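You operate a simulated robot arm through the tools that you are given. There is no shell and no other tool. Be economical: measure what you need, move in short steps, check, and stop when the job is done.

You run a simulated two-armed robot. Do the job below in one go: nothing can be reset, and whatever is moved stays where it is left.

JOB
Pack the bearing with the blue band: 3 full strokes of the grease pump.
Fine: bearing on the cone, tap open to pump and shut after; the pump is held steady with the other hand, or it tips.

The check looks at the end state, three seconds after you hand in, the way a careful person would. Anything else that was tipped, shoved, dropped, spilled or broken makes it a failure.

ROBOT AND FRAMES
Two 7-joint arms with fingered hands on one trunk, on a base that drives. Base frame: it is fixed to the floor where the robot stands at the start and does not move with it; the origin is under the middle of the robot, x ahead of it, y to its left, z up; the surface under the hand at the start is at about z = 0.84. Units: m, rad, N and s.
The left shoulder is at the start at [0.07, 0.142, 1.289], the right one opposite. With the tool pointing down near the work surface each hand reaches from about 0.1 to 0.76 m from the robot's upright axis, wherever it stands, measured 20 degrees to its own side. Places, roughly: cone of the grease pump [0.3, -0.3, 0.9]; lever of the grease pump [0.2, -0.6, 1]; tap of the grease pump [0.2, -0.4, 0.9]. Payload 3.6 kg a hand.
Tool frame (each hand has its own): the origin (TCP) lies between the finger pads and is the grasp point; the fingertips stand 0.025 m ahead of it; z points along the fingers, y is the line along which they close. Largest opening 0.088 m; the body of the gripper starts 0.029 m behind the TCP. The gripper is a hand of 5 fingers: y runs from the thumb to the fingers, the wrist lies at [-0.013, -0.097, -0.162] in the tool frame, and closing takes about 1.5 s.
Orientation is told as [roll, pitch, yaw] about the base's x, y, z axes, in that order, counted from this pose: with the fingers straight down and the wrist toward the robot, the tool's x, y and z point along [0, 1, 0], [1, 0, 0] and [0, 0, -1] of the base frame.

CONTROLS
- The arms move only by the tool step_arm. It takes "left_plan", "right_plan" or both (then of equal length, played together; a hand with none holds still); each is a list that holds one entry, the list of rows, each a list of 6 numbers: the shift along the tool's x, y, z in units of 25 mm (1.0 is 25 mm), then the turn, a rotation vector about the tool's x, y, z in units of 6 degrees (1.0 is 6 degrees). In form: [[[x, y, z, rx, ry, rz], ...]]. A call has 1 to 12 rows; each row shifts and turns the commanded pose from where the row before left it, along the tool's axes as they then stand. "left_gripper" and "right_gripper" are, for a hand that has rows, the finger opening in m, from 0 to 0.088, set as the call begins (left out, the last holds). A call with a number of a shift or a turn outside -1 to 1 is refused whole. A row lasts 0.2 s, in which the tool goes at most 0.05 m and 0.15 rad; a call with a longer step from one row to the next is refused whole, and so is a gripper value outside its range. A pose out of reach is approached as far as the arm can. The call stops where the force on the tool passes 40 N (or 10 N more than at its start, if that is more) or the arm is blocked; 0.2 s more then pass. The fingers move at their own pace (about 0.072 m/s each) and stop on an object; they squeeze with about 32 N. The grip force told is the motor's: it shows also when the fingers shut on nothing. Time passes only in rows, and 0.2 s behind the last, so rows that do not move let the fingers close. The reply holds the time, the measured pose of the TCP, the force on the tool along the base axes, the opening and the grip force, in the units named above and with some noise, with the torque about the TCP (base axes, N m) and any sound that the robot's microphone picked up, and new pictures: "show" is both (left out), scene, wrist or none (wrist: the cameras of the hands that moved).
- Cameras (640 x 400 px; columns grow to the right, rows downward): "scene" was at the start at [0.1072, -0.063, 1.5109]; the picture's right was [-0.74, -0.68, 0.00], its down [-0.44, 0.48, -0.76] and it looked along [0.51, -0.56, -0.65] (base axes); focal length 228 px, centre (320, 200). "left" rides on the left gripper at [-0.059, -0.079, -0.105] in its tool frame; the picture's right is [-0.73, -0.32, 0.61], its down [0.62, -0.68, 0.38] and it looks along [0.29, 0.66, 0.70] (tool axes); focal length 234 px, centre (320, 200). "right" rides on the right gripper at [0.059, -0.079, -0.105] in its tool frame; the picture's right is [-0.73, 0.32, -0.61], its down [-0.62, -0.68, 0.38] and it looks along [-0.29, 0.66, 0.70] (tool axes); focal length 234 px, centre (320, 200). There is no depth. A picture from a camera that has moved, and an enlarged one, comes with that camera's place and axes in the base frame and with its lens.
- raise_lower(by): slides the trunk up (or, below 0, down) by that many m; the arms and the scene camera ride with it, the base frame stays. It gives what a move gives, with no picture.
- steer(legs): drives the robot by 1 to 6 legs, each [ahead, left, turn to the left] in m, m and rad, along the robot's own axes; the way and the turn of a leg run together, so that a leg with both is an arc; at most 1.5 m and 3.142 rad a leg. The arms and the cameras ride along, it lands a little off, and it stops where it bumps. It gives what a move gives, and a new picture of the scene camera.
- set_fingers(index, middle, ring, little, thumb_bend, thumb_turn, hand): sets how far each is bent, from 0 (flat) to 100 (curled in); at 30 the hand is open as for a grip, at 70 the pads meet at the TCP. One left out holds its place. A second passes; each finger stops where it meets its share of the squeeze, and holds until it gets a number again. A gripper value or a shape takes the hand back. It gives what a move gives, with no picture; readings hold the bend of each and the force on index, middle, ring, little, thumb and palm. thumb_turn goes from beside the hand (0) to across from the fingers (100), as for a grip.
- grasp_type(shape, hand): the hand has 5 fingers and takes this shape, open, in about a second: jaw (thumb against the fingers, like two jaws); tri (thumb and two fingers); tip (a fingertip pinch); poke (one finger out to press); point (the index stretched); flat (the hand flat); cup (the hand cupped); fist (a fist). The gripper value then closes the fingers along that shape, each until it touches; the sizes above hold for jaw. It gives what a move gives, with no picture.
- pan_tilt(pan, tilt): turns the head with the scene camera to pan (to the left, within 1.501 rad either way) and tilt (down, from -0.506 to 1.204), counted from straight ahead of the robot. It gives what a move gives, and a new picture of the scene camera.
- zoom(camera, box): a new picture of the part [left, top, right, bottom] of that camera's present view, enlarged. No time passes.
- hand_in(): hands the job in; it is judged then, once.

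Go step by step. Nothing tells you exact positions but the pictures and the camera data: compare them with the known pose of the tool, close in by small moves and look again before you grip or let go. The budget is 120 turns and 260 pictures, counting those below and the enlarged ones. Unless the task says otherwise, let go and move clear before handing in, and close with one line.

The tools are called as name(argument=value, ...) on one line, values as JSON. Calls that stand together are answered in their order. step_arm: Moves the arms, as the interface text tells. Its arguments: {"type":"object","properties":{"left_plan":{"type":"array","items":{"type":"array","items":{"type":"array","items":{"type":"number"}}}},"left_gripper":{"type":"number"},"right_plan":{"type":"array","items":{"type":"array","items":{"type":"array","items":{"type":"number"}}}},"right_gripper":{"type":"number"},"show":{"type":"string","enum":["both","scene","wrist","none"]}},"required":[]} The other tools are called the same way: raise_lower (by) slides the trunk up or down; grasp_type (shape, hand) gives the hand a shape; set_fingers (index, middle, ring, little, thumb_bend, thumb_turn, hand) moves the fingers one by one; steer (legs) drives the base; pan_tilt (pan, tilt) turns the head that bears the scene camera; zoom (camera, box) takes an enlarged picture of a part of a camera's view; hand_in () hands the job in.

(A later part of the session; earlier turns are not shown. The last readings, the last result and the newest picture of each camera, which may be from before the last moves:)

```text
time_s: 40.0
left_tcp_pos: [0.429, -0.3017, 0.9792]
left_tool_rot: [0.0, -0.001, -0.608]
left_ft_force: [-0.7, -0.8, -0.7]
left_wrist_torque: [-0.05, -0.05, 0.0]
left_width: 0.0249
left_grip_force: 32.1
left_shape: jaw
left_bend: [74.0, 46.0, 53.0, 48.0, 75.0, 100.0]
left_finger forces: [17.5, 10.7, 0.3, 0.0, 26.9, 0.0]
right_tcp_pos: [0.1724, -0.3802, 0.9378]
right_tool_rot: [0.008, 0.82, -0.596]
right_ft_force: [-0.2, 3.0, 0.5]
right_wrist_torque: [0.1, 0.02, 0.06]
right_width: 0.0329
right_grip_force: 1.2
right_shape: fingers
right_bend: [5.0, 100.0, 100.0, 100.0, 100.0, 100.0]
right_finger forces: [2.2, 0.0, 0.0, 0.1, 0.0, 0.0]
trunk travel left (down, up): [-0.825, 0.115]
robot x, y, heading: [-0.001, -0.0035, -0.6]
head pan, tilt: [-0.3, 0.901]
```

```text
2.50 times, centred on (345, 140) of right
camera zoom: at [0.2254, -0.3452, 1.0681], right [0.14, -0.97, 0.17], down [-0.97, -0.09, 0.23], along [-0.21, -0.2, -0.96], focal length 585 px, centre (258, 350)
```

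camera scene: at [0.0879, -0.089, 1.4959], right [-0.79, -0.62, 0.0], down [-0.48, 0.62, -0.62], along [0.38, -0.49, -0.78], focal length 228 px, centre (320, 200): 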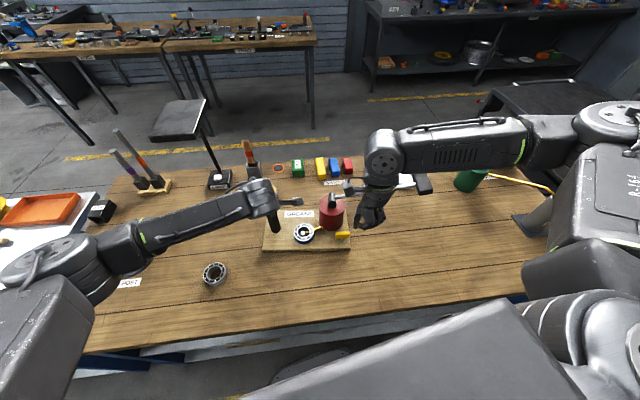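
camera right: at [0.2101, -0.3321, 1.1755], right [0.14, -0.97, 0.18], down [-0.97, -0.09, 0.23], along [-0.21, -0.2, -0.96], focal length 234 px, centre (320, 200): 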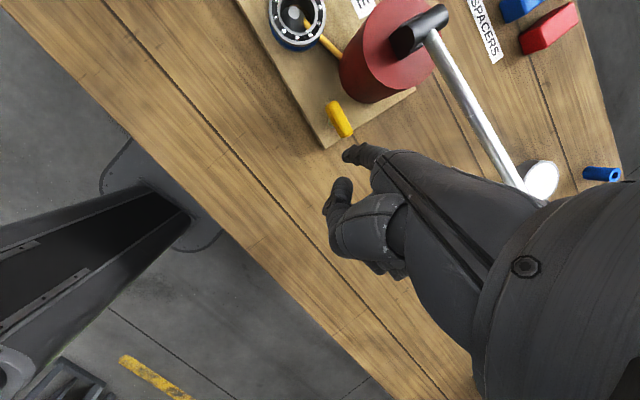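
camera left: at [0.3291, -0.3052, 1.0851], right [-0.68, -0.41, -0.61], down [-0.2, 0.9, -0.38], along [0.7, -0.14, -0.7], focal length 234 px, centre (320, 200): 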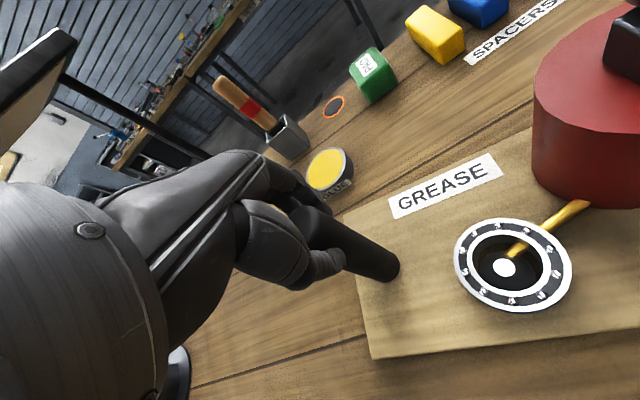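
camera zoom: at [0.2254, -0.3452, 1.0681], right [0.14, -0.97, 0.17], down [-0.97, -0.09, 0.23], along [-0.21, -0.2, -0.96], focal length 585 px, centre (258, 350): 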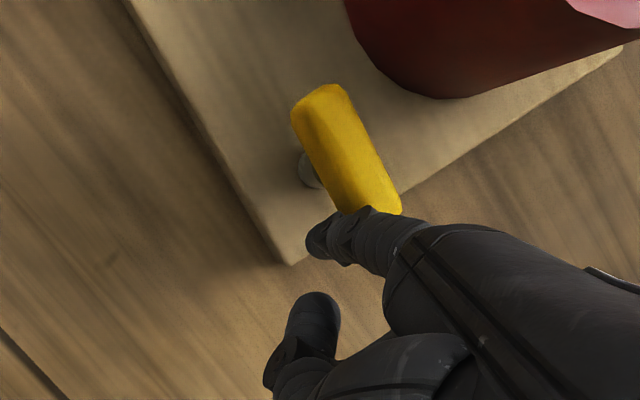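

Contact with light force; the handle has not turned yet. I'll push a bit further.

step_arm(right_plan=[[[-0.05, 0.17, -0.18, 0, 0, 0], [-0.05, 0.17, -0.18, 0, 0, 0]]], show="none")

zoom(camera="right", box=[270, 60, 420, 220])

```text
time_s: 40.6
left_tcp_pos: [0.4291, -0.3019, 0.9788]
left_tool_rot: [0.0, 0.001, -0.605]
left_ft_force: [1.4, -0.8, 0.3]
left_wrist_torque: [-0.02, -0.08, 0.08]
left_width: 0.0251
left_grip_force: 31.9
left_shape: jaw
left_bend: [74.0, 46.0, 53.0, 48.0, 75.0, 100.0]
left_finger forces: [17.9, 11.5, 0.3, 0.0, 26.8, 0.1]
right_tcp_pos: [0.1804, -0.3899, 0.9365]
right_tool_rot: [0.006, 0.819, -0.597]
right_ft_force: [-3.7, 2.0, 0.3]
right_wrist_torque: [0.03, 0.14, -0.01]
right_width: 0.0312
right_grip_force: 2.1
right_shape: fingers
right_bend: [7.0, 100.0, 100.0, 100.0, 100.0, 100.0]
right_finger forces: [4.1, 0.1, 0.1, 0.1, 0.0, 0.0]
trunk travel left (down, up): [-0.825, 0.115]
robot x, y, heading: [-0.0007, 0.0001, -0.608]
head pan, tilt: [-0.3, 0.901]
```

```text
2.50 times, centred on (345, 140) of right
camera zoom: at [0.2337, -0.3544, 1.0679], right [0.14, -0.97, 0.18], down [-0.97, -0.09, 0.23], along [-0.21, -0.2, -0.96], focal length 585 px, centre (258, 350)
```

zoom: 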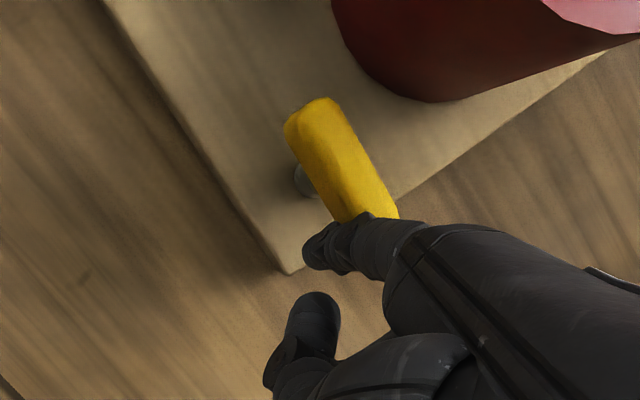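

Relative motion suggests the board may be shifting. I'll check from the scene camera.

zoom(camera="scene", box=[220, 150, 450, 260])

zoom(camera="scene", box=[310, 190, 400, 260])

```text
2.78 times, centred on (335, 205) of scene
camera zoom: at [0.0876, -0.0886, 1.496], right [-0.79, -0.62, 0.0], down [-0.48, 0.62, -0.62], along [0.38, -0.49, -0.78], focal length 635 px, centre (278, 186)
```

zoom: 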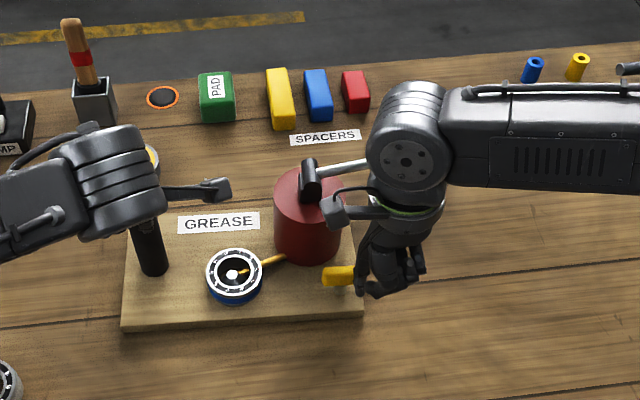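

```text
5.71 times, centred on (355, 225) of scene
camera zoom: at [0.0876, -0.0886, 1.496], right [-0.79, -0.62, 0.0], down [-0.48, 0.62, -0.62], along [0.38, -0.49, -0.78], focal length 1304 px, centre (120, 57)
```

zoom: 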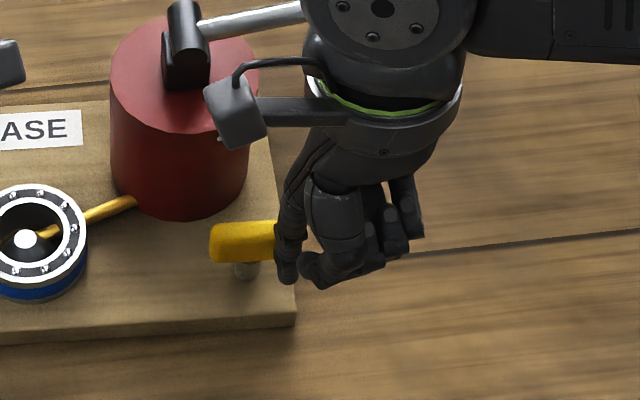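

The board swivelled about 3 degrees around the post while the tap did not turn, so counter-clockwise is likely against the stop (or too stiff for a push). I'll back off and try gently the other way at the handle's far end, where a few newtons should show.

step_arm(right_plan=[[[0.19, -0.39, 0.42, 0, 0, 0], [0.7, 0, 0, 0, 0, 0], [0.7, 0, 0, 0, 0, 0]]], show="none")

zoom(camera="right", box=[270, 60, 420, 220])

zoom(camera="scene", box=[310, 190, 400, 260])

```text
time_s: 41.4
left_tcp_pos: [0.4281, -0.3017, 0.9789]
left_tool_rot: [-0.001, 0.0, -0.606]
left_ft_force: [0.6, 1.6, 0.7]
left_wrist_torque: [0.06, -0.05, 0.04]
left_width: 0.0249
left_grip_force: 31.9
left_shape: jaw
left_bend: [74.0, 46.0, 53.0, 48.0, 75.0, 100.0]
left_finger forces: [17.2, 11.1, 0.2, 0.0, 27.6, 0.0]
right_tcp_pos: [0.1928, -0.3482, 0.9383]
right_tool_rot: [0.005, 0.82, -0.596]
right_ft_force: [-0.3, 0.1, 0.3]
right_wrist_torque: [-0.01, 0.04, 0.02]
right_width: 0.0332
right_grip_force: 0.1
right_shape: fingers
right_bend: [4.0, 100.0, 100.0, 100.0, 100.0, 100.0]
right_finger forces: [0.0, 0.0, 0.0, 0.0, 0.0, 0.1]
trunk travel left (down, up): [-0.825, 0.115]
robot x, y, heading: [0.0013, -0.0007, -0.603]
head pan, tilt: [-0.3, 0.901]
```

```text
2.50 times, centred on (345, 140) of right
camera zoom: at [0.2449, -0.3133, 1.0686], right [0.14, -0.97, 0.18], down [-0.97, -0.09, 0.23], along [-0.21, -0.2, -0.96], focal length 585 px, centre (258, 350)
```

zoom: 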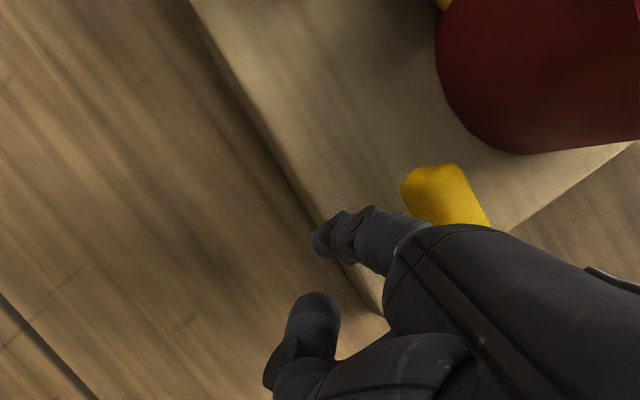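

```text
5.71 times, centred on (355, 225) of scene
camera zoom: at [0.0881, -0.0884, 1.4959], right [-0.79, -0.62, 0.0], down [-0.48, 0.62, -0.62], along [0.38, -0.49, -0.78], focal length 1304 px, centre (120, 57)
```

zoom: 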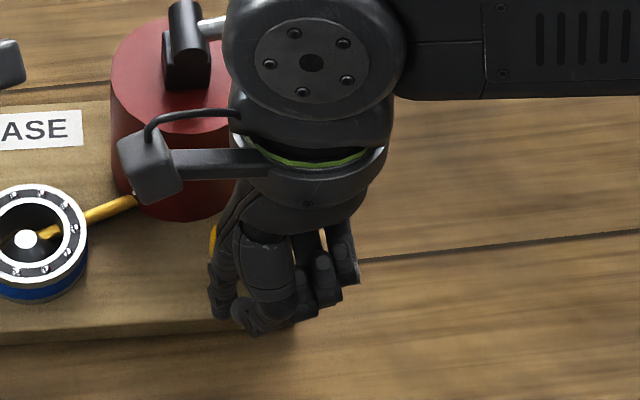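

step_arm(right_plan=[[[-0.13, 0.26, -0.28, 0, 0, 0], [-0.13, 0.26, -0.28, 0, 0, 0], [-0.06, 0.13, -0.14, 0, 0, 0]]], show="none")

zoom(camera="right", box=[270, 60, 420, 220])

zoom(camera="scene", box=[310, 190, 400, 260])

```text
time_s: 42.2
left_tcp_pos: [0.4284, -0.3017, 0.9797]
left_tool_rot: [0.0, 0.0, -0.607]
left_ft_force: [1.2, 0.0, -0.4]
left_wrist_torque: [-0.03, -0.1, 0.04]
left_width: 0.0248
left_grip_force: 32.5
left_shape: jaw
left_bend: [74.0, 46.0, 53.0, 48.0, 75.0, 100.0]
left_finger forces: [17.9, 11.1, 0.3, 0.0, 27.3, 0.0]
right_tcp_pos: [0.2061, -0.3686, 0.9378]
right_tool_rot: [0.006, 0.821, -0.595]
right_ft_force: [-0.2, 1.8, -0.1]
right_wrist_torque: [0.07, 0.04, 0.1]
right_width: 0.0327
right_grip_force: 1.3
right_shape: fingers
right_bend: [5.0, 100.0, 100.0, 100.0, 100.0, 100.0]
right_finger forces: [2.4, 0.0, 0.0, 0.0, 0.1, 0.0]
trunk travel left (down, up): [-0.825, 0.115]
robot x, y, heading: [-0.0004, 0.0017, -0.605]
head pan, tilt: [-0.3, 0.901]
```

```text
2.50 times, centred on (345, 140) of right
camera zoom: at [0.2599, -0.3332, 1.0681], right [0.14, -0.97, 0.18], down [-0.97, -0.09, 0.23], along [-0.21, -0.2, -0.96], focal length 585 px, centre (258, 350)
```

zoom: 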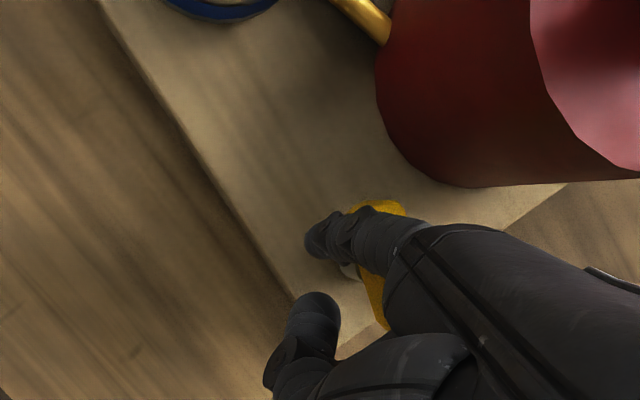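

```text
5.71 times, centred on (355, 225) of scene
camera zoom: at [0.088, -0.0883, 1.4959], right [-0.79, -0.62, 0.0], down [-0.48, 0.62, -0.62], along [0.38, -0.49, -0.78], focal length 1304 px, centre (120, 57)
```

zoom: 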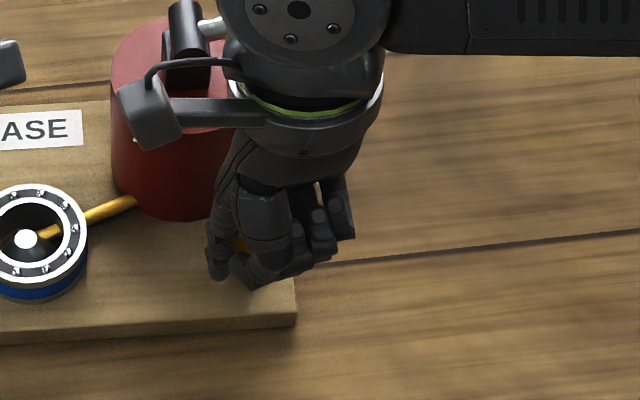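

step_arm(right_plan=[[[-0.1, 0.2, -0.22, 0, 0, 0]]], show="none")

zoom(camera="right", box=[270, 60, 420, 220])

zoom(camera="scene", box=[310, 190, 400, 260])

```text
time_s: 42.6
left_tcp_pos: [0.4289, -0.3026, 0.9795]
left_tool_rot: [0.0, 0.002, -0.607]
left_ft_force: [-0.1, 0.4, 0.0]
left_wrist_torque: [0.0, -0.08, 0.05]
left_width: 0.025
left_grip_force: 32.7
left_shape: jaw
left_bend: [74.0, 46.0, 53.0, 48.0, 75.0, 100.0]
left_finger forces: [17.8, 11.1, 0.2, 0.0, 27.3, 0.1]
right_tcp_pos: [0.2119, -0.374, 0.9385]
right_tool_rot: [0.004, 0.821, -0.595]
right_ft_force: [-0.4, 2.3, -0.4]
right_wrist_torque: [0.12, 0.02, 0.13]
right_width: 0.0325
right_grip_force: 1.4
right_shape: fingers
right_bend: [5.0, 100.0, 100.0, 100.0, 100.0, 100.0]
right_finger forces: [2.4, 0.0, 0.0, 0.0, 0.0, 0.0]
trunk travel left (down, up): [-0.825, 0.115]
robot x, y, heading: [-0.0032, -0.0038, -0.61]
head pan, tilt: [-0.3, 0.901]
```

```text
2.50 times, centred on (345, 140) of right
camera zoom: at [0.2647, -0.3395, 1.0683], right [0.14, -0.97, 0.18], down [-0.97, -0.1, 0.23], along [-0.21, -0.2, -0.96], focal length 585 px, centre (258, 350)
```

zoom: 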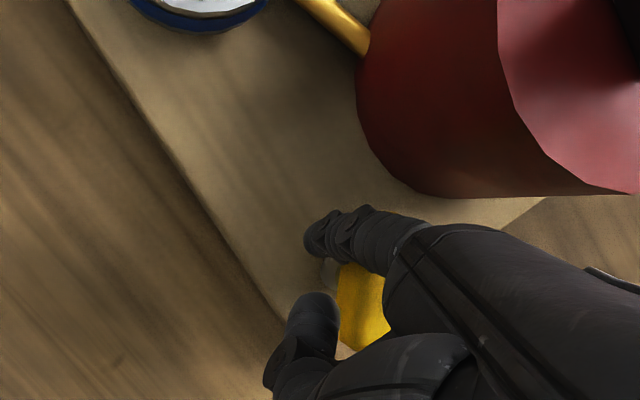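

```text
5.71 times, centred on (355, 225) of scene
camera zoom: at [0.088, -0.0884, 1.4959], right [-0.79, -0.62, 0.0], down [-0.48, 0.62, -0.62], along [0.38, -0.49, -0.78], focal length 1304 px, centre (120, 57)
```

zoom: 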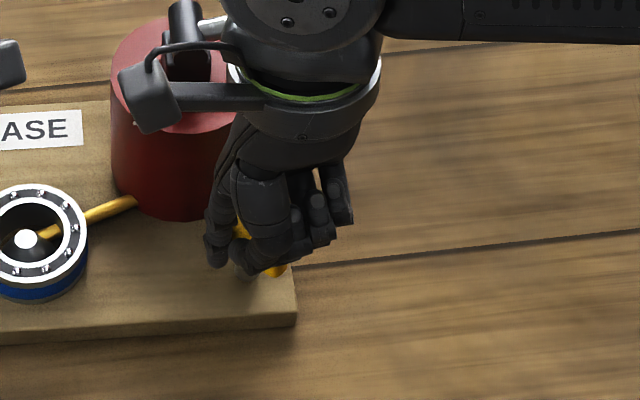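

It turns clockwise (about 45 degrees so far) with the board still. Continuing the push along the same line.

step_arm(right_plan=[[[-0.1, 0.2, -0.22, 0, 0, 0], [-0.05, 0.13, -0.14, 0, 0, 0]]], show="none")

zoom(camera="right", box=[270, 60, 420, 220])

zoom(camera="scene", box=[310, 190, 400, 260])

```text
time_s: 43.2
left_tcp_pos: [0.4292, -0.3018, 0.9788]
left_tool_rot: [0.002, 0.001, -0.607]
left_ft_force: [-0.2, 0.2, 0.3]
left_wrist_torque: [-0.04, -0.06, 0.07]
left_width: 0.0249
left_grip_force: 31.9
left_shape: jaw
left_bend: [74.0, 46.0, 53.0, 48.0, 75.0, 100.0]
left_finger forces: [17.7, 11.2, 0.2, 0.0, 27.4, 0.0]
right_tcp_pos: [0.2203, -0.3856, 0.9384]
right_tool_rot: [0.004, 0.821, -0.598]
right_ft_force: [0.7, 2.7, 0.4]
right_wrist_torque: [0.04, -0.03, 0.11]
right_width: 0.0328
right_grip_force: 0.9
right_shape: fingers
right_bend: [5.0, 100.0, 100.0, 100.0, 100.0, 100.0]
right_finger forces: [1.4, 0.0, 0.1, 0.1, 0.1, 0.0]
trunk travel left (down, up): [-0.825, 0.115]
robot x, y, heading: [-0.0006, -0.0003, -0.608]
head pan, tilt: [-0.3, 0.901]
```

```text
2.50 times, centred on (345, 140) of right
camera zoom: at [0.2724, -0.3499, 1.0682], right [0.14, -0.97, 0.18], down [-0.97, -0.09, 0.23], along [-0.21, -0.2, -0.96], focal length 585 px, centre (258, 350)
```

zoom: 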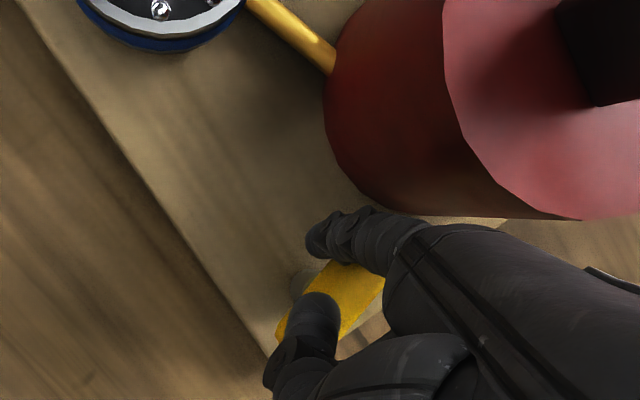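

```text
5.71 times, centred on (355, 225) of scene
camera zoom: at [0.0879, -0.0885, 1.4959], right [-0.79, -0.62, 0.0], down [-0.48, 0.62, -0.62], along [0.38, -0.49, -0.78], focal length 1304 px, centre (120, 57)
```

zoom: 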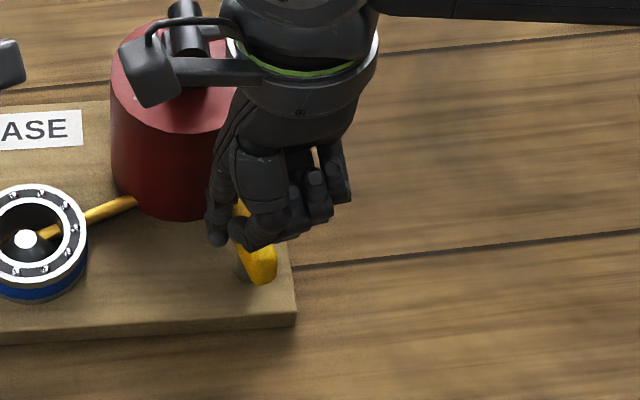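

About 76 degrees. A little more to reach the stop.

step_arm(right_plan=[[[-0.06, 0.13, -0.14, 0, 0, 0], [-0.06, 0.1, -0.11, 0, 0, 0]]], show="none")

zoom(camera="right", box=[270, 60, 420, 220])

zoom(camera="scene", box=[310, 190, 400, 260])

```text
time_s: 43.8
left_tcp_pos: [0.4293, -0.3014, 0.9796]
left_tool_rot: [0.0, 0.0, -0.608]
left_ft_force: [0.3, 0.7, 1.7]
left_wrist_torque: [-0.03, -0.02, 0.03]
left_width: 0.0249
left_grip_force: 32.2
left_shape: jaw
left_bend: [74.0, 46.0, 53.0, 48.0, 75.0, 100.0]
left_finger forces: [17.5, 11.1, 0.2, 0.1, 27.5, 0.0]
right_tcp_pos: [0.2245, -0.392, 0.9387]
right_tool_rot: [0.006, 0.821, -0.597]
right_ft_force: [-0.2, 1.7, 0.2]
right_wrist_torque: [0.03, 0.04, 0.05]
right_width: 0.0331
right_grip_force: 0.7
right_shape: fingers
right_bend: [4.0, 100.0, 100.0, 100.0, 100.0, 100.0]
right_finger forces: [1.0, 0.0, 0.0, 0.0, 0.1, 0.1]
trunk travel left (down, up): [-0.825, 0.115]
robot x, y, heading: [-0.0005, 0.0002, -0.604]
head pan, tilt: [-0.3, 0.901]
```

```text
2.50 times, centred on (345, 140) of right
camera zoom: at [0.2773, -0.3574, 1.0684], right [0.14, -0.97, 0.18], down [-0.97, -0.09, 0.23], along [-0.21, -0.2, -0.96], focal length 585 px, centre (258, 350)
```

zoom: 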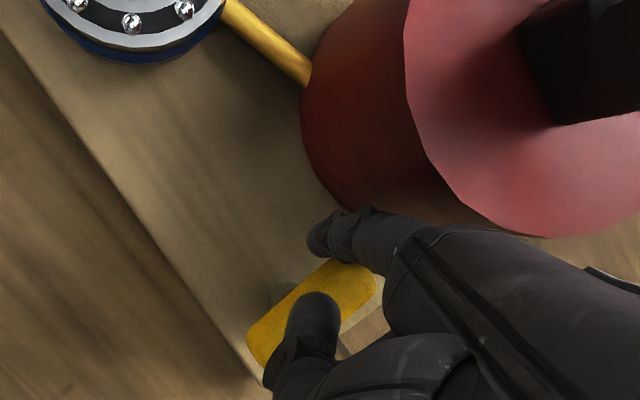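

```text
5.71 times, centred on (355, 225) of scene
camera zoom: at [0.0879, -0.0885, 1.4959], right [-0.79, -0.62, 0.0], down [-0.48, 0.62, -0.62], along [0.38, -0.49, -0.78], focal length 1304 px, centre (120, 57)
```

zoom: 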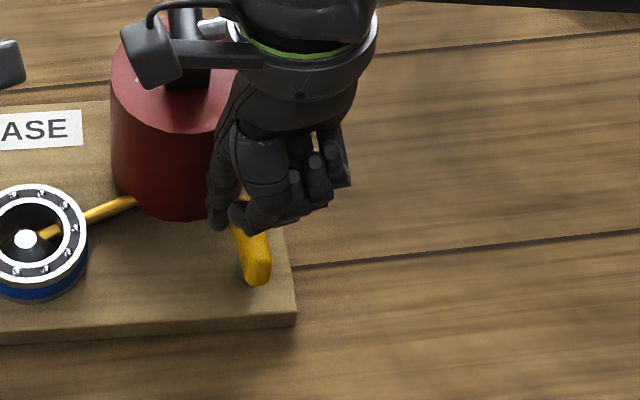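

Roughly 85-90 degrees. I'll nudge along the tangent now to feel for the stop.

step_arm(right_plan=[[[-0.15, -0.02, 0.02, 0, 0, 0], [-0.12, -0.02, 0.02, 0, 0, 0]]], show="none")

zoom(camera="right", box=[270, 60, 420, 220])

```text
time_s: 44.4
left_tcp_pos: [0.4286, -0.3009, 0.9802]
left_tool_rot: [-0.002, 0.001, -0.606]
left_ft_force: [-1.5, -0.8, -0.3]
left_wrist_torque: [-0.01, -0.01, 0.01]
left_width: 0.025
left_grip_force: 32.1
left_shape: jaw
left_bend: [74.0, 46.0, 53.0, 48.0, 75.0, 100.0]
left_finger forces: [17.9, 10.4, 0.0, 0.0, 27.8, 0.0]
right_tcp_pos: [0.221, -0.3967, 0.9373]
right_tool_rot: [0.008, 0.818, -0.594]
right_ft_force: [3.1, 3.3, -1.1]
right_wrist_torque: [0.12, -0.13, 0.25]
right_width: 0.0338
right_grip_force: 2.2
right_shape: fingers
right_bend: [4.0, 100.0, 100.0, 100.0, 100.0, 100.0]
right_finger forces: [4.6, 0.0, 0.1, 0.0, 0.1, 0.0]
trunk travel left (down, up): [-0.825, 0.115]
robot x, y, heading: [0.0025, 0.0006, -0.607]
head pan, tilt: [-0.3, 0.901]
```

```text
2.50 times, centred on (345, 140) of right
camera zoom: at [0.2729, -0.3613, 1.0685], right [0.14, -0.97, 0.18], down [-0.97, -0.1, 0.23], along [-0.21, -0.2, -0.96], focal length 585 px, centre (258, 350)
```

zoom: 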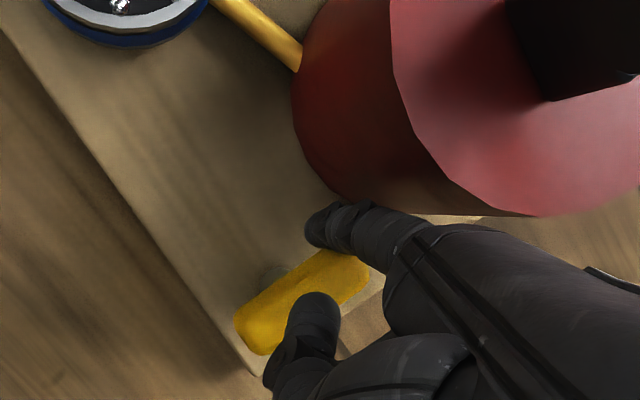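

The handle has stopped at 90 degrees with resistance, so the tap is open. I'll withdraw the finger up and back.

step_arm(right_plan=[[[0.12, -0.02, 0.02, 0, 0, 0], [0, -0.75, -0.65, 0, 0, 0], [0, -0.75, -0.65, 0, 0, 0], [0, -0.75, -0.65, 0, 0, 0], [0, -0.75, -0.65, 0, 0, 0], [0, -0.9, -0.5, 0, 0, 0], [0, -0.9, -0.5, 0, 0, 0], [-0.5, -0.9, -0.3, 0, 0, 0], [-0.5, -0.9, -0.3, 0, 0, 0]]])

zoom(camera="scene", box=[260, 140, 460, 260])

```text
time_s: 46.4
left_tcp_pos: [0.428, -0.3012, 0.9792]
left_tool_rot: [-0.002, -0.002, -0.606]
left_ft_force: [-0.1, 2.0, 0.2]
left_wrist_torque: [0.01, 0.0, 0.0]
left_width: 0.0248
left_grip_force: 32.5
left_shape: jaw
left_bend: [74.0, 46.0, 53.0, 48.0, 75.0, 100.0]
left_finger forces: [17.4, 11.1, 0.2, 0.1, 27.8, 0.0]
right_tcp_pos: [0.177, -0.3951, 1.1302]
right_tool_rot: [0.005, 0.819, -0.596]
right_ft_force: [0.1, 0.2, -0.7]
right_wrist_torque: [-0.02, 0.0, 0.0]
right_width: 0.0336
right_grip_force: 0.0
right_shape: fingers
right_bend: [4.0, 100.0, 100.0, 100.0, 100.0, 100.0]
right_finger forces: [0.0, 0.0, 0.0, 0.1, 0.0, 0.1]
trunk travel left (down, up): [-0.825, 0.115]
robot x, y, heading: [0.0021, -0.003, -0.608]
head pan, tilt: [-0.3, 0.901]
camera scene: at [0.0876, -0.0884, 1.4959], right [-0.79, -0.62, 0.0], down [-0.48, 0.62, -0.62], along [0.38, -0.49, -0.78], focal length 228 px, centre (320, 200)
camera right: at [0.2291, -0.3602, 1.2611], right [0.14, -0.97, 0.18], down [-0.97, -0.09, 0.23], along [-0.21, -0.2, -0.96], focal length 234 px, centre (320, 200)
```

scene: 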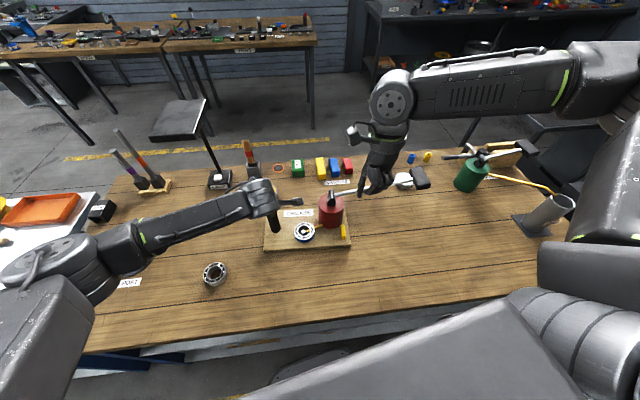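
right: 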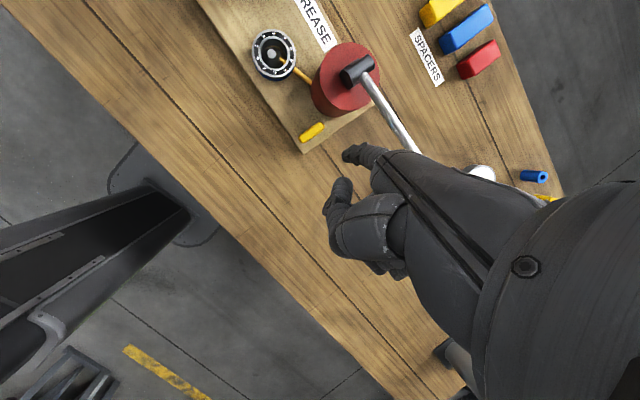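

```text
3.20 times, centred on (360, 200) of scene
camera zoom: at [0.0876, -0.0884, 1.4959], right [-0.79, -0.62, 0.0], down [-0.48, 0.62, -0.62], along [0.38, -0.49, -0.78], focal length 730 px, centre (192, 200)
```

zoom: 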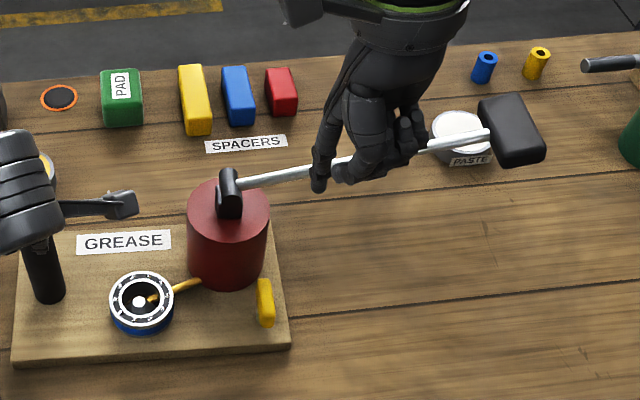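

The tap points at the pot: open. Now I'll untilt the right hand, open it to jaw and yaw it across the lever rod.

step_arm(right_plan=[[[0, -0.4, 0, -0.98, 0, 0], [0, -0.4, 0, -0.98, 0, 0], [0, 0, 0, -0.98, 0, 0], [0, 0, 0, -0.98, 0, 0], [0, 0, 0, -0.98, 0, 0], [0, 0, 0, -0.98, 0, 0], [0, 0, 0, -0.98, 0, 0], [0, 0, 0, -0.97, 0, 0], [0, 0, 0, 0, 0, 0.85], [0, 0, 0, 0, 0, 0.85], [0, 0, 0, 0, 0, 0.85]]], show="none")

grasp_type(hand="right", shape="jaw")

zoom(camera="right", box=[0, 0, 640, 400])

zoom(camera="scene", box=[260, 100, 480, 260])

```text
time_s: 48.8
left_tcp_pos: [0.428, -0.3018, 0.9789]
left_tool_rot: [0.002, 0.001, -0.609]
left_ft_force: [0.8, 0.3, 0.2]
left_wrist_torque: [-0.09, -0.06, 0.03]
left_width: 0.0252
left_grip_force: 32.0
left_shape: jaw
left_bend: [74.0, 45.0, 53.0, 48.0, 75.0, 100.0]
left_finger forces: [18.0, 11.5, 0.4, 0.0, 27.1, 0.0]
right_tcp_pos: [0.2034, -0.421, 1.1514]
right_tool_rot: [0.003, 0.001, -0.869]
right_ft_force: [-0.7, 0.9, 0.6]
right_wrist_torque: [0.0, -0.01, 0.01]
right_width: 0.0335
right_grip_force: 0.0
right_shape: fingers
right_bend: [4.0, 100.0, 100.0, 100.0, 100.0, 100.0]
right_finger forces: [0.1, 0.0, 0.1, 0.0, 0.0, 0.0]
right hand out of reach, approached as far as the arm can: row 6, 7, 8
trunk travel left (down, up): [-0.825, 0.115]
robot x, y, heading: [-0.0008, 0.0022, -0.608]
head pan, tilt: [-0.3, 0.901]
```

```text
time_s: 49.7
left_tcp_pos: [0.4289, -0.302, 0.9785]
left_tool_rot: [0.001, -0.001, -0.608]
left_ft_force: [0.2, -0.1, 0.1]
left_wrist_torque: [-0.02, -0.09, 0.01]
left_width: 0.0248
left_grip_force: 32.5
left_shape: jaw
left_bend: [74.0, 45.0, 53.0, 48.0, 75.0, 100.0]
left_finger forces: [17.8, 11.6, 0.4, 0.1, 27.3, 0.1]
right_tcp_pos: [0.2037, -0.4212, 1.1507]
right_tool_rot: [0.003, 0.001, -0.868]
right_ft_force: [-0.3, 0.5, 0.3]
right_wrist_torque: [-0.01, 0.01, 0.01]
right_width: 0.0877
right_grip_force: 0.1
right_shape: jaw
right_bend: [30.0, 30.0, 30.0, 30.0, 30.0, 98.0]
right_finger forces: [0.1, 0.0, 0.1, 0.0, 0.0, 0.0]
trunk travel left (down, up): [-0.825, 0.115]
robot x, y, heading: [0.0001, 0.0006, -0.608]
head pan, tilt: [-0.3, 0.901]
```

```text
1.00 times, centred on (320, 200) of right (not enlarged: the box is as wide or as high as the picture)
camera zoom: at [0.1975, -0.3237, 1.2568], right [-0.35, -0.72, 0.6], down [-0.92, 0.12, -0.38], along [0.21, -0.69, -0.7], focal length 234 px, centre (320, 200)
```

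zoom: 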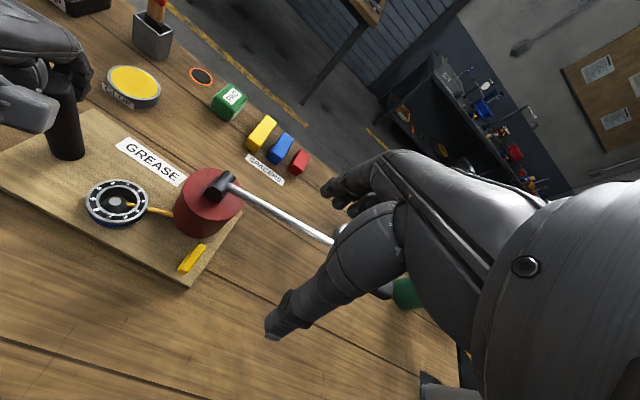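

```text
2.50 times, centred on (370, 180) of scene
camera zoom: at [0.088, -0.0888, 1.4959], right [-0.79, -0.62, 0.0], down [-0.48, 0.62, -0.62], along [0.38, -0.49, -0.78], focal length 570 px, centre (195, 250)
```

zoom: 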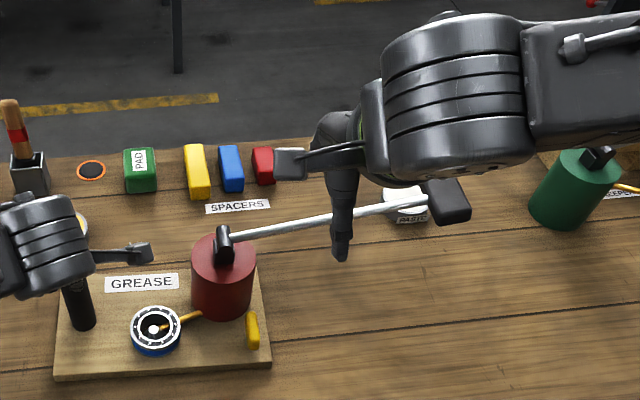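

Everything's visible. I'll move above the rod point (0.200, -0.545), about 0.165 m out from the pivot, and tilt to match the lever slope (about 18 degrees).

step_arm(right_plan=[[[-0.83, 0.92, 0, 0, 0, 0], [-0.83, 0.92, 0, 0, 0, 0], [-0.83, 0.92, 0, 0, 0, 0], [-0.83, 0.92, 0, 0, 0, 0], [0, 0, 0, 0, -1, 0], [0, 0, 0, 0, -1, 0], [0, 0, 0, 0, -1, 0]]])

zoom(camera="scene", box=[300, 130, 460, 250])

```text
time_s: 51.3
left_tcp_pos: [0.4276, -0.3006, 0.9785]
left_tool_rot: [-0.001, 0.001, -0.608]
left_ft_force: [0.7, -1.0, 0.2]
left_wrist_torque: [-0.03, -0.08, 0.04]
left_width: 0.0252
left_grip_force: 31.8
left_shape: jaw
left_bend: [74.0, 45.0, 53.0, 48.0, 75.0, 100.0]
left_finger forces: [18.2, 11.0, 0.3, 0.1, 27.1, 0.0]
right_tcp_pos: [0.1973, -0.5434, 1.1498]
right_tool_rot: [-0.313, 0.0, -0.867]
right_ft_force: [-0.6, -0.1, -0.1]
right_wrist_torque: [0.0, -0.03, -0.03]
right_width: 0.0874
right_grip_force: 0.1
right_shape: jaw
right_bend: [30.0, 30.0, 30.0, 30.0, 30.0, 98.0]
right_finger forces: [0.0, 0.0, 0.1, 0.1, 0.0, 0.1]
trunk travel left (down, up): [-0.825, 0.115]
robot x, y, heading: [-0.0019, 0.0029, -0.609]
head pan, tilt: [-0.3, 0.901]
camera scene: at [0.0885, -0.0882, 1.4959], right [-0.79, -0.62, 0.0], down [-0.48, 0.62, -0.62], along [0.38, -0.49, -0.78], focal length 228 px, centre (320, 200)
camera right: at [0.2141, -0.4268, 1.2332], right [-0.18, -0.57, 0.8], down [-0.98, 0.06, -0.17], along [0.05, -0.82, -0.57], focal length 234 px, centre (320, 200)
```

scene: 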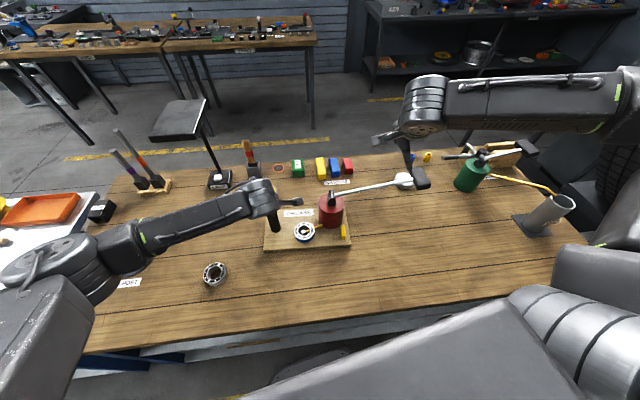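
right: 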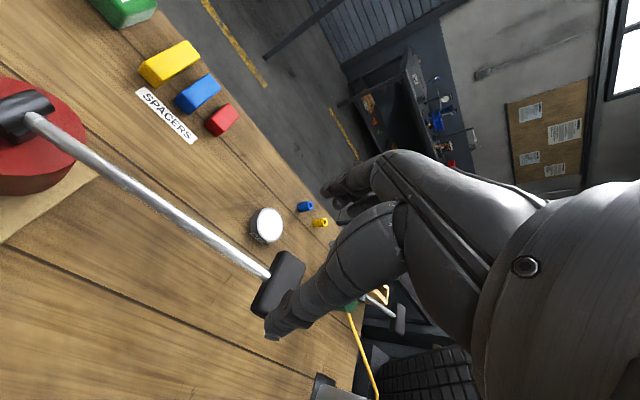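

```text
3.33 times, centred on (380, 190) of scene
camera zoom: at [0.0885, -0.0882, 1.4959], right [-0.79, -0.62, 0.0], down [-0.48, 0.62, -0.62], along [0.38, -0.49, -0.78], focal length 760 px, centre (120, 233)
```

zoom: 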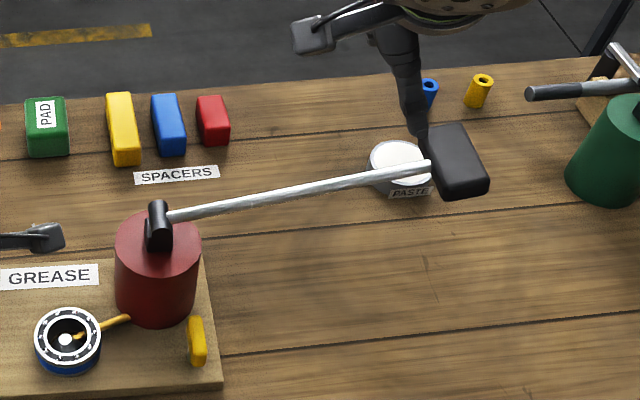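

The lever slope looks nearer 12 degrees with the rod slightly further out. I'll correct the tilt and descend halfway.

step_arm(right_plan=[[[0, 0.28, 0, 0, 0.8, 0], [0.205, 0, 0.875, 0, 0, 0], [0.205, 0, 0.875, 0, 0, 0], [0.205, 0, 0.875, 0, 0, 0], [0.15, 0, 0.6, 0, 0, 0]]])

zoom(camera="scene", box=[300, 130, 460, 250])

```text
time_s: 52.5
left_tcp_pos: [0.4287, -0.3022, 0.9796]
left_tool_rot: [0.001, 0.001, -0.608]
left_ft_force: [1.3, 0.2, -0.1]
left_wrist_torque: [-0.02, -0.08, 0.01]
left_width: 0.0248
left_grip_force: 32.1
left_shape: jaw
left_bend: [74.0, 45.0, 53.0, 48.0, 75.0, 100.0]
left_finger forces: [18.0, 11.6, 0.4, 0.0, 27.1, 0.0]
right_tcp_pos: [0.2012, -0.5488, 1.0682]
right_tool_rot: [-0.227, 0.001, -0.868]
right_ft_force: [0.0, 0.2, 0.2]
right_wrist_torque: [-0.01, -0.01, 0.01]
right_width: 0.0879
right_grip_force: 0.1
right_shape: jaw
right_bend: [30.0, 30.0, 30.0, 30.0, 30.0, 98.0]
right_finger forces: [0.1, 0.0, 0.0, 0.0, 0.0, 0.0]
trunk travel left (down, up): [-0.825, 0.115]
robot x, y, heading: [0.0016, -0.0005, -0.604]
head pan, tilt: [-0.3, 0.901]
camera scene: at [0.0879, -0.0889, 1.4959], right [-0.79, -0.62, 0.0], down [-0.48, 0.62, -0.62], along [0.38, -0.49, -0.78], focal length 228 px, centre (320, 200)
camera right: at [0.2135, -0.4368, 1.1573], right [-0.23, -0.62, 0.75], down [-0.97, 0.07, -0.23], along [0.09, -0.78, -0.61], focal length 234 px, centre (320, 200)
```

scene: 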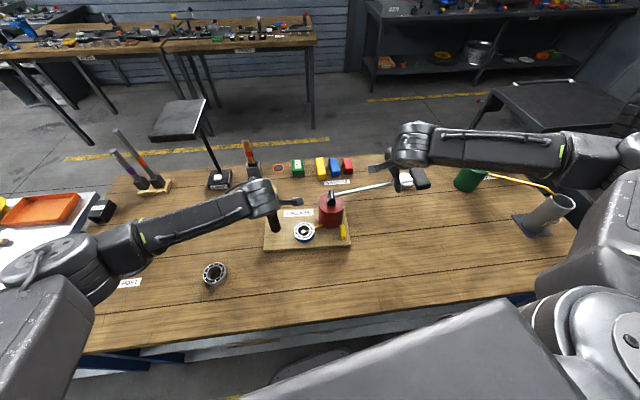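
right: 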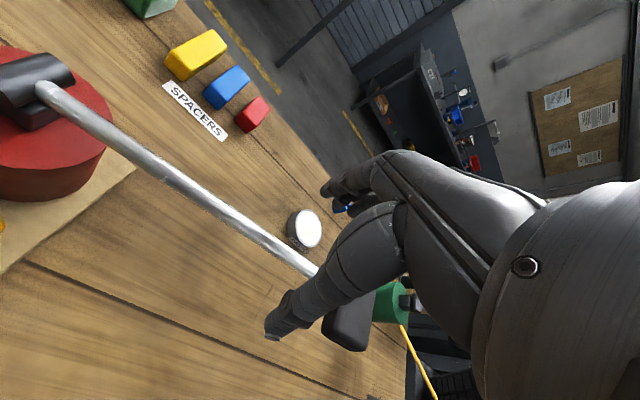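

```text
3.33 times, centred on (380, 190) of scene
camera zoom: at [0.0879, -0.0889, 1.4959], right [-0.79, -0.62, 0.0], down [-0.48, 0.62, -0.62], along [0.38, -0.49, -0.78], focal length 760 px, centre (120, 233)
```

zoom: 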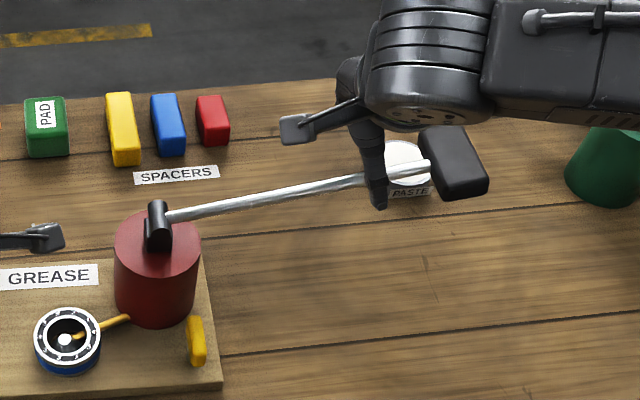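

The rod is centred between thumb and fingers, about 45 mm below the TCP. Descending so the rod lies in the palm side of the fingers.

step_arm(right_plan=[[[0.19, 0, 0.75, 0, 0, 0], [0.19, 0, 0.75, 0, 0, 0], [0.17, 0, 0.65, 0, 0, 0]]], show="wrist")

zoom(camera="scene", box=[300, 130, 460, 250])

```text
time_s: 53.3
left_tcp_pos: [0.4281, -0.3024, 0.9792]
left_tool_rot: [0.001, 0.0, -0.607]
left_ft_force: [0.0, 0.3, -0.2]
left_wrist_torque: [-0.03, -0.04, 0.04]
left_width: 0.0249
left_grip_force: 31.8
left_shape: jaw
left_bend: [74.0, 45.0, 53.0, 48.0, 75.0, 100.0]
left_finger forces: [17.8, 11.6, 0.4, 0.0, 27.2, 0.0]
right_tcp_pos: [0.2036, -0.5477, 1.0103]
right_tool_rot: [-0.226, 0.001, -0.867]
right_ft_force: [-0.8, -0.3, -0.3]
right_wrist_torque: [0.0, 0.02, 0.0]
right_width: 0.0878
right_grip_force: 0.1
right_shape: jaw
right_bend: [30.0, 30.0, 30.0, 30.0, 30.0, 98.0]
right_finger forces: [0.0, 0.0, 0.0, 0.1, 0.0, 0.0]
trunk travel left (down, up): [-0.825, 0.115]
robot x, y, heading: [-0.0011, 0.0014, -0.606]
head pan, tilt: [-0.3, 0.901]
camera right: at [0.2145, -0.4355, 1.1013], right [-0.23, -0.62, 0.75], down [-0.97, 0.07, -0.23], along [0.09, -0.78, -0.61], focal length 234 px, centre (320, 200)
```

right: 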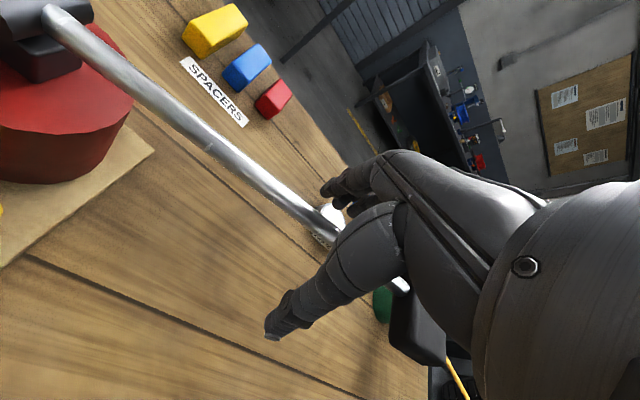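

```text
3.33 times, centred on (380, 190) of scene
camera zoom: at [0.0879, -0.0889, 1.4959], right [-0.79, -0.62, 0.0], down [-0.48, 0.62, -0.62], along [0.38, -0.49, -0.78], focal length 760 px, centre (120, 233)
```

zoom: 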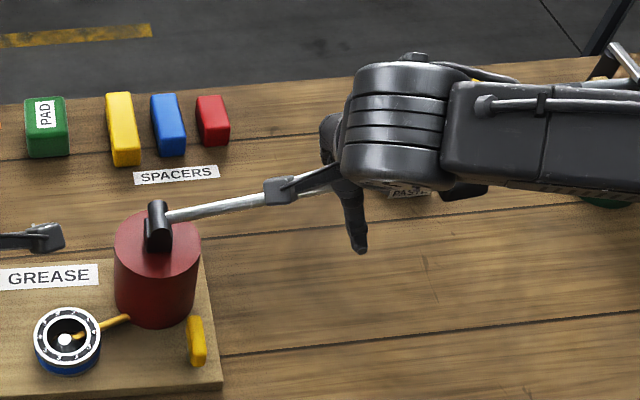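

The rod is right at the TCP. I'll lower 10 mm more so it sits deeper in the hand, then close.

step_arm(right_plan=[[[0.1, 0, 0.39, 0, 0, 0]]], show="none")

step_arm(right_plan=[[[0, 0, 0, 0, 0, 0], [0, 0, 0, 0, 0, 0], [0, 0, 0, 0, 0, 0], [0, 0, 0, 0, 0, 0], [0, 0, 0, 0, 0, 0], [0, 0, 0, 0, 0, 0], [0, 0, 0, 0, 0, 0], [0, 0, 0, 0, 0, 0]]], right_gripper=0.0, show="wrist")

zoom(camera="scene", box=[220, 130, 460, 260])

```text
time_s: 53.7
left_tcp_pos: [0.429, -0.3008, 0.9792]
left_tool_rot: [0.0, 0.001, -0.609]
left_ft_force: [0.3, -0.3, 0.0]
left_wrist_torque: [-0.02, -0.07, 0.06]
left_width: 0.0249
left_grip_force: 31.7
left_shape: jaw
left_bend: [74.0, 45.0, 53.0, 48.0, 75.0, 100.0]
left_finger forces: [17.9, 11.6, 0.4, 0.0, 27.1, 0.0]
right_tcp_pos: [0.2034, -0.5483, 1.0029]
right_tool_rot: [-0.226, 0.001, -0.866]
right_ft_force: [-0.2, -0.2, 0.2]
right_wrist_torque: [-0.01, -0.01, 0.01]
right_width: 0.088
right_grip_force: 0.0
right_shape: jaw
right_bend: [30.0, 30.0, 30.0, 30.0, 30.0, 98.0]
right_finger forces: [0.1, 0.1, 0.0, 0.1, 0.0, 0.0]
trunk travel left (down, up): [-0.825, 0.115]
robot x, y, heading: [-0.0019, -0.0021, -0.604]
head pan, tilt: [-0.3, 0.901]
```

```text
time_s: 55.5
left_tcp_pos: [0.4288, -0.3018, 0.9773]
left_tool_rot: [0.0, 0.001, -0.608]
left_ft_force: [-0.7, 0.4, 0.8]
left_wrist_torque: [-0.03, -0.09, 0.05]
left_width: 0.0252
left_grip_force: 32.0
left_shape: jaw
left_bend: [74.0, 45.0, 53.0, 48.0, 75.0, 100.0]
left_finger forces: [17.7, 11.5, 0.4, 0.1, 27.6, 0.0]
right_tcp_pos: [0.2025, -0.5482, 1.0017]
right_tool_rot: [-0.226, 0.002, -0.868]
right_ft_force: [-0.6, -0.2, 0.6]
right_wrist_torque: [-0.01, 0.02, 0.03]
right_width: 0.0001
right_grip_force: 32.2
right_shape: jaw
right_bend: [70.0, 70.0, 70.0, 70.0, 43.0, 100.0]
right_finger forces: [13.0, 0.0, 0.1, 2.5, 17.5, 0.0]
trunk travel left (down, up): [-0.825, 0.115]
robot x, y, heading: [0.0039, 0.0033, -0.606]
head pan, tilt: [-0.3, 0.901]
camera right: at [0.2144, -0.4359, 1.0912], right [-0.23, -0.62, 0.75], down [-0.97, 0.07, -0.23], along [0.09, -0.78, -0.61], focal length 234 px, centre (320, 200)
```

right: 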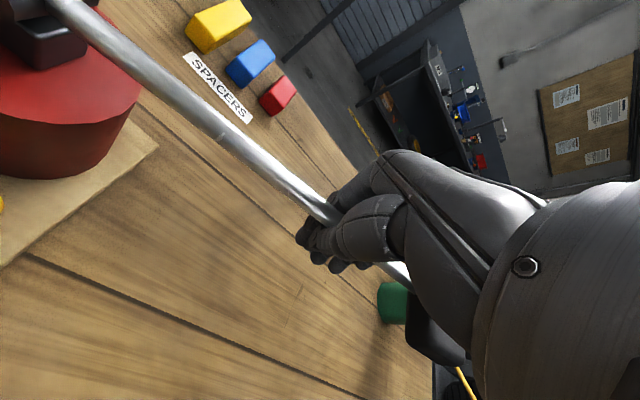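

```text
2.67 times, centred on (340, 195) of scene
camera zoom: at [0.0878, -0.0895, 1.4959], right [-0.79, -0.62, 0.0], down [-0.48, 0.62, -0.62], along [0.38, -0.49, -0.78], focal length 608 px, centre (267, 213)
```

zoom: 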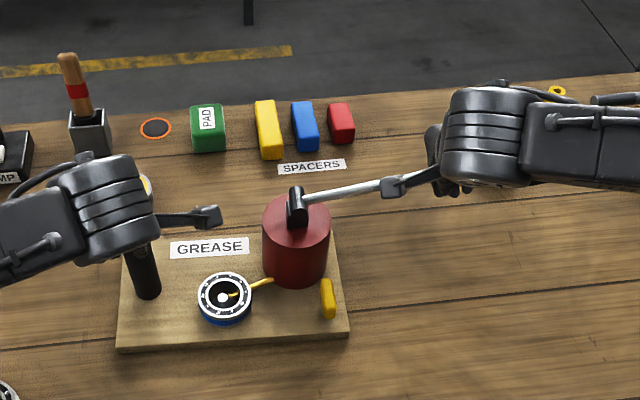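

The fingers have closed in a cage around the rod. I'll start the first down stroke, tracking the arc about the pivot, in 3-degree rows.

step_arm(right_plan=[[[0, 0, 0.33, 0, 0.5, 0], [0, 0, 0.33, 0, 0.5, 0], [0, 0, 0.33, 0, 0.5, 0], [0, 0, 0.33, 0, 0.5, 0]]], show="wrist")

zoom(camera="scene", box=[220, 130, 460, 260])

```text
time_s: 56.5
left_tcp_pos: [0.4285, -0.3011, 0.979]
left_tool_rot: [0.0, 0.001, -0.605]
left_ft_force: [-3.1, -1.8, -0.5]
left_wrist_torque: [-0.13, 0.01, -0.08]
left_width: 0.0253
left_grip_force: 31.9
left_shape: jaw
left_bend: [74.0, 45.0, 53.0, 48.0, 75.0, 100.0]
left_finger forces: [18.5, 10.6, 0.0, 0.1, 27.9, 0.0]
right_tcp_pos: [0.1992, -0.5509, 0.9699]
right_tool_rot: [-0.02, -0.001, -0.869]
right_ft_force: [2.3, 0.8, 7.5]
right_wrist_torque: [-0.2, 0.34, 0.06]
right_width: 0.0
right_grip_force: 32.3
right_shape: jaw
right_bend: [70.0, 70.0, 70.0, 70.0, 49.0, 100.0]
right_finger forces: [0.0, 0.1, 0.0, 0.0, 0.5, 6.1]
trunk travel left (down, up): [-0.825, 0.115]
robot x, y, heading: [-0.002, 0.0015, -0.607]
head pan, tilt: [-0.3, 0.901]
camera right: at [0.195, -0.4519, 1.074], right [-0.34, -0.71, 0.62], down [-0.92, 0.11, -0.37], along [0.19, -0.7, -0.69], focal length 234 px, centre (320, 200)
```

right: 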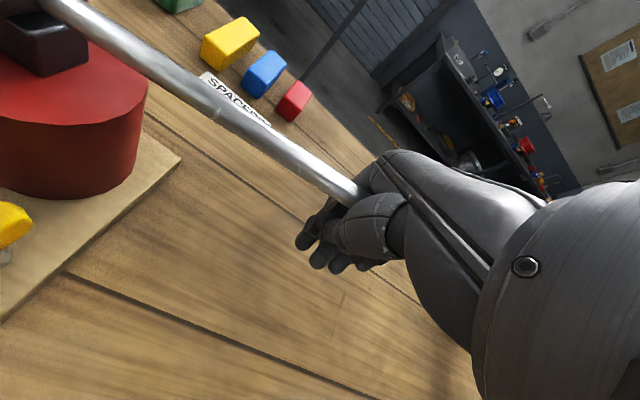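

```text
2.67 times, centred on (340, 195) of scene
camera zoom: at [0.0879, -0.0878, 1.496], right [-0.79, -0.62, 0.0], down [-0.48, 0.62, -0.62], along [0.38, -0.49, -0.78], focal length 608 px, centre (267, 213)
```

zoom: 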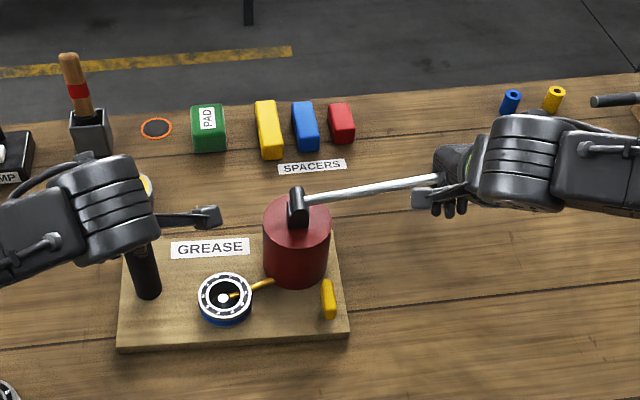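

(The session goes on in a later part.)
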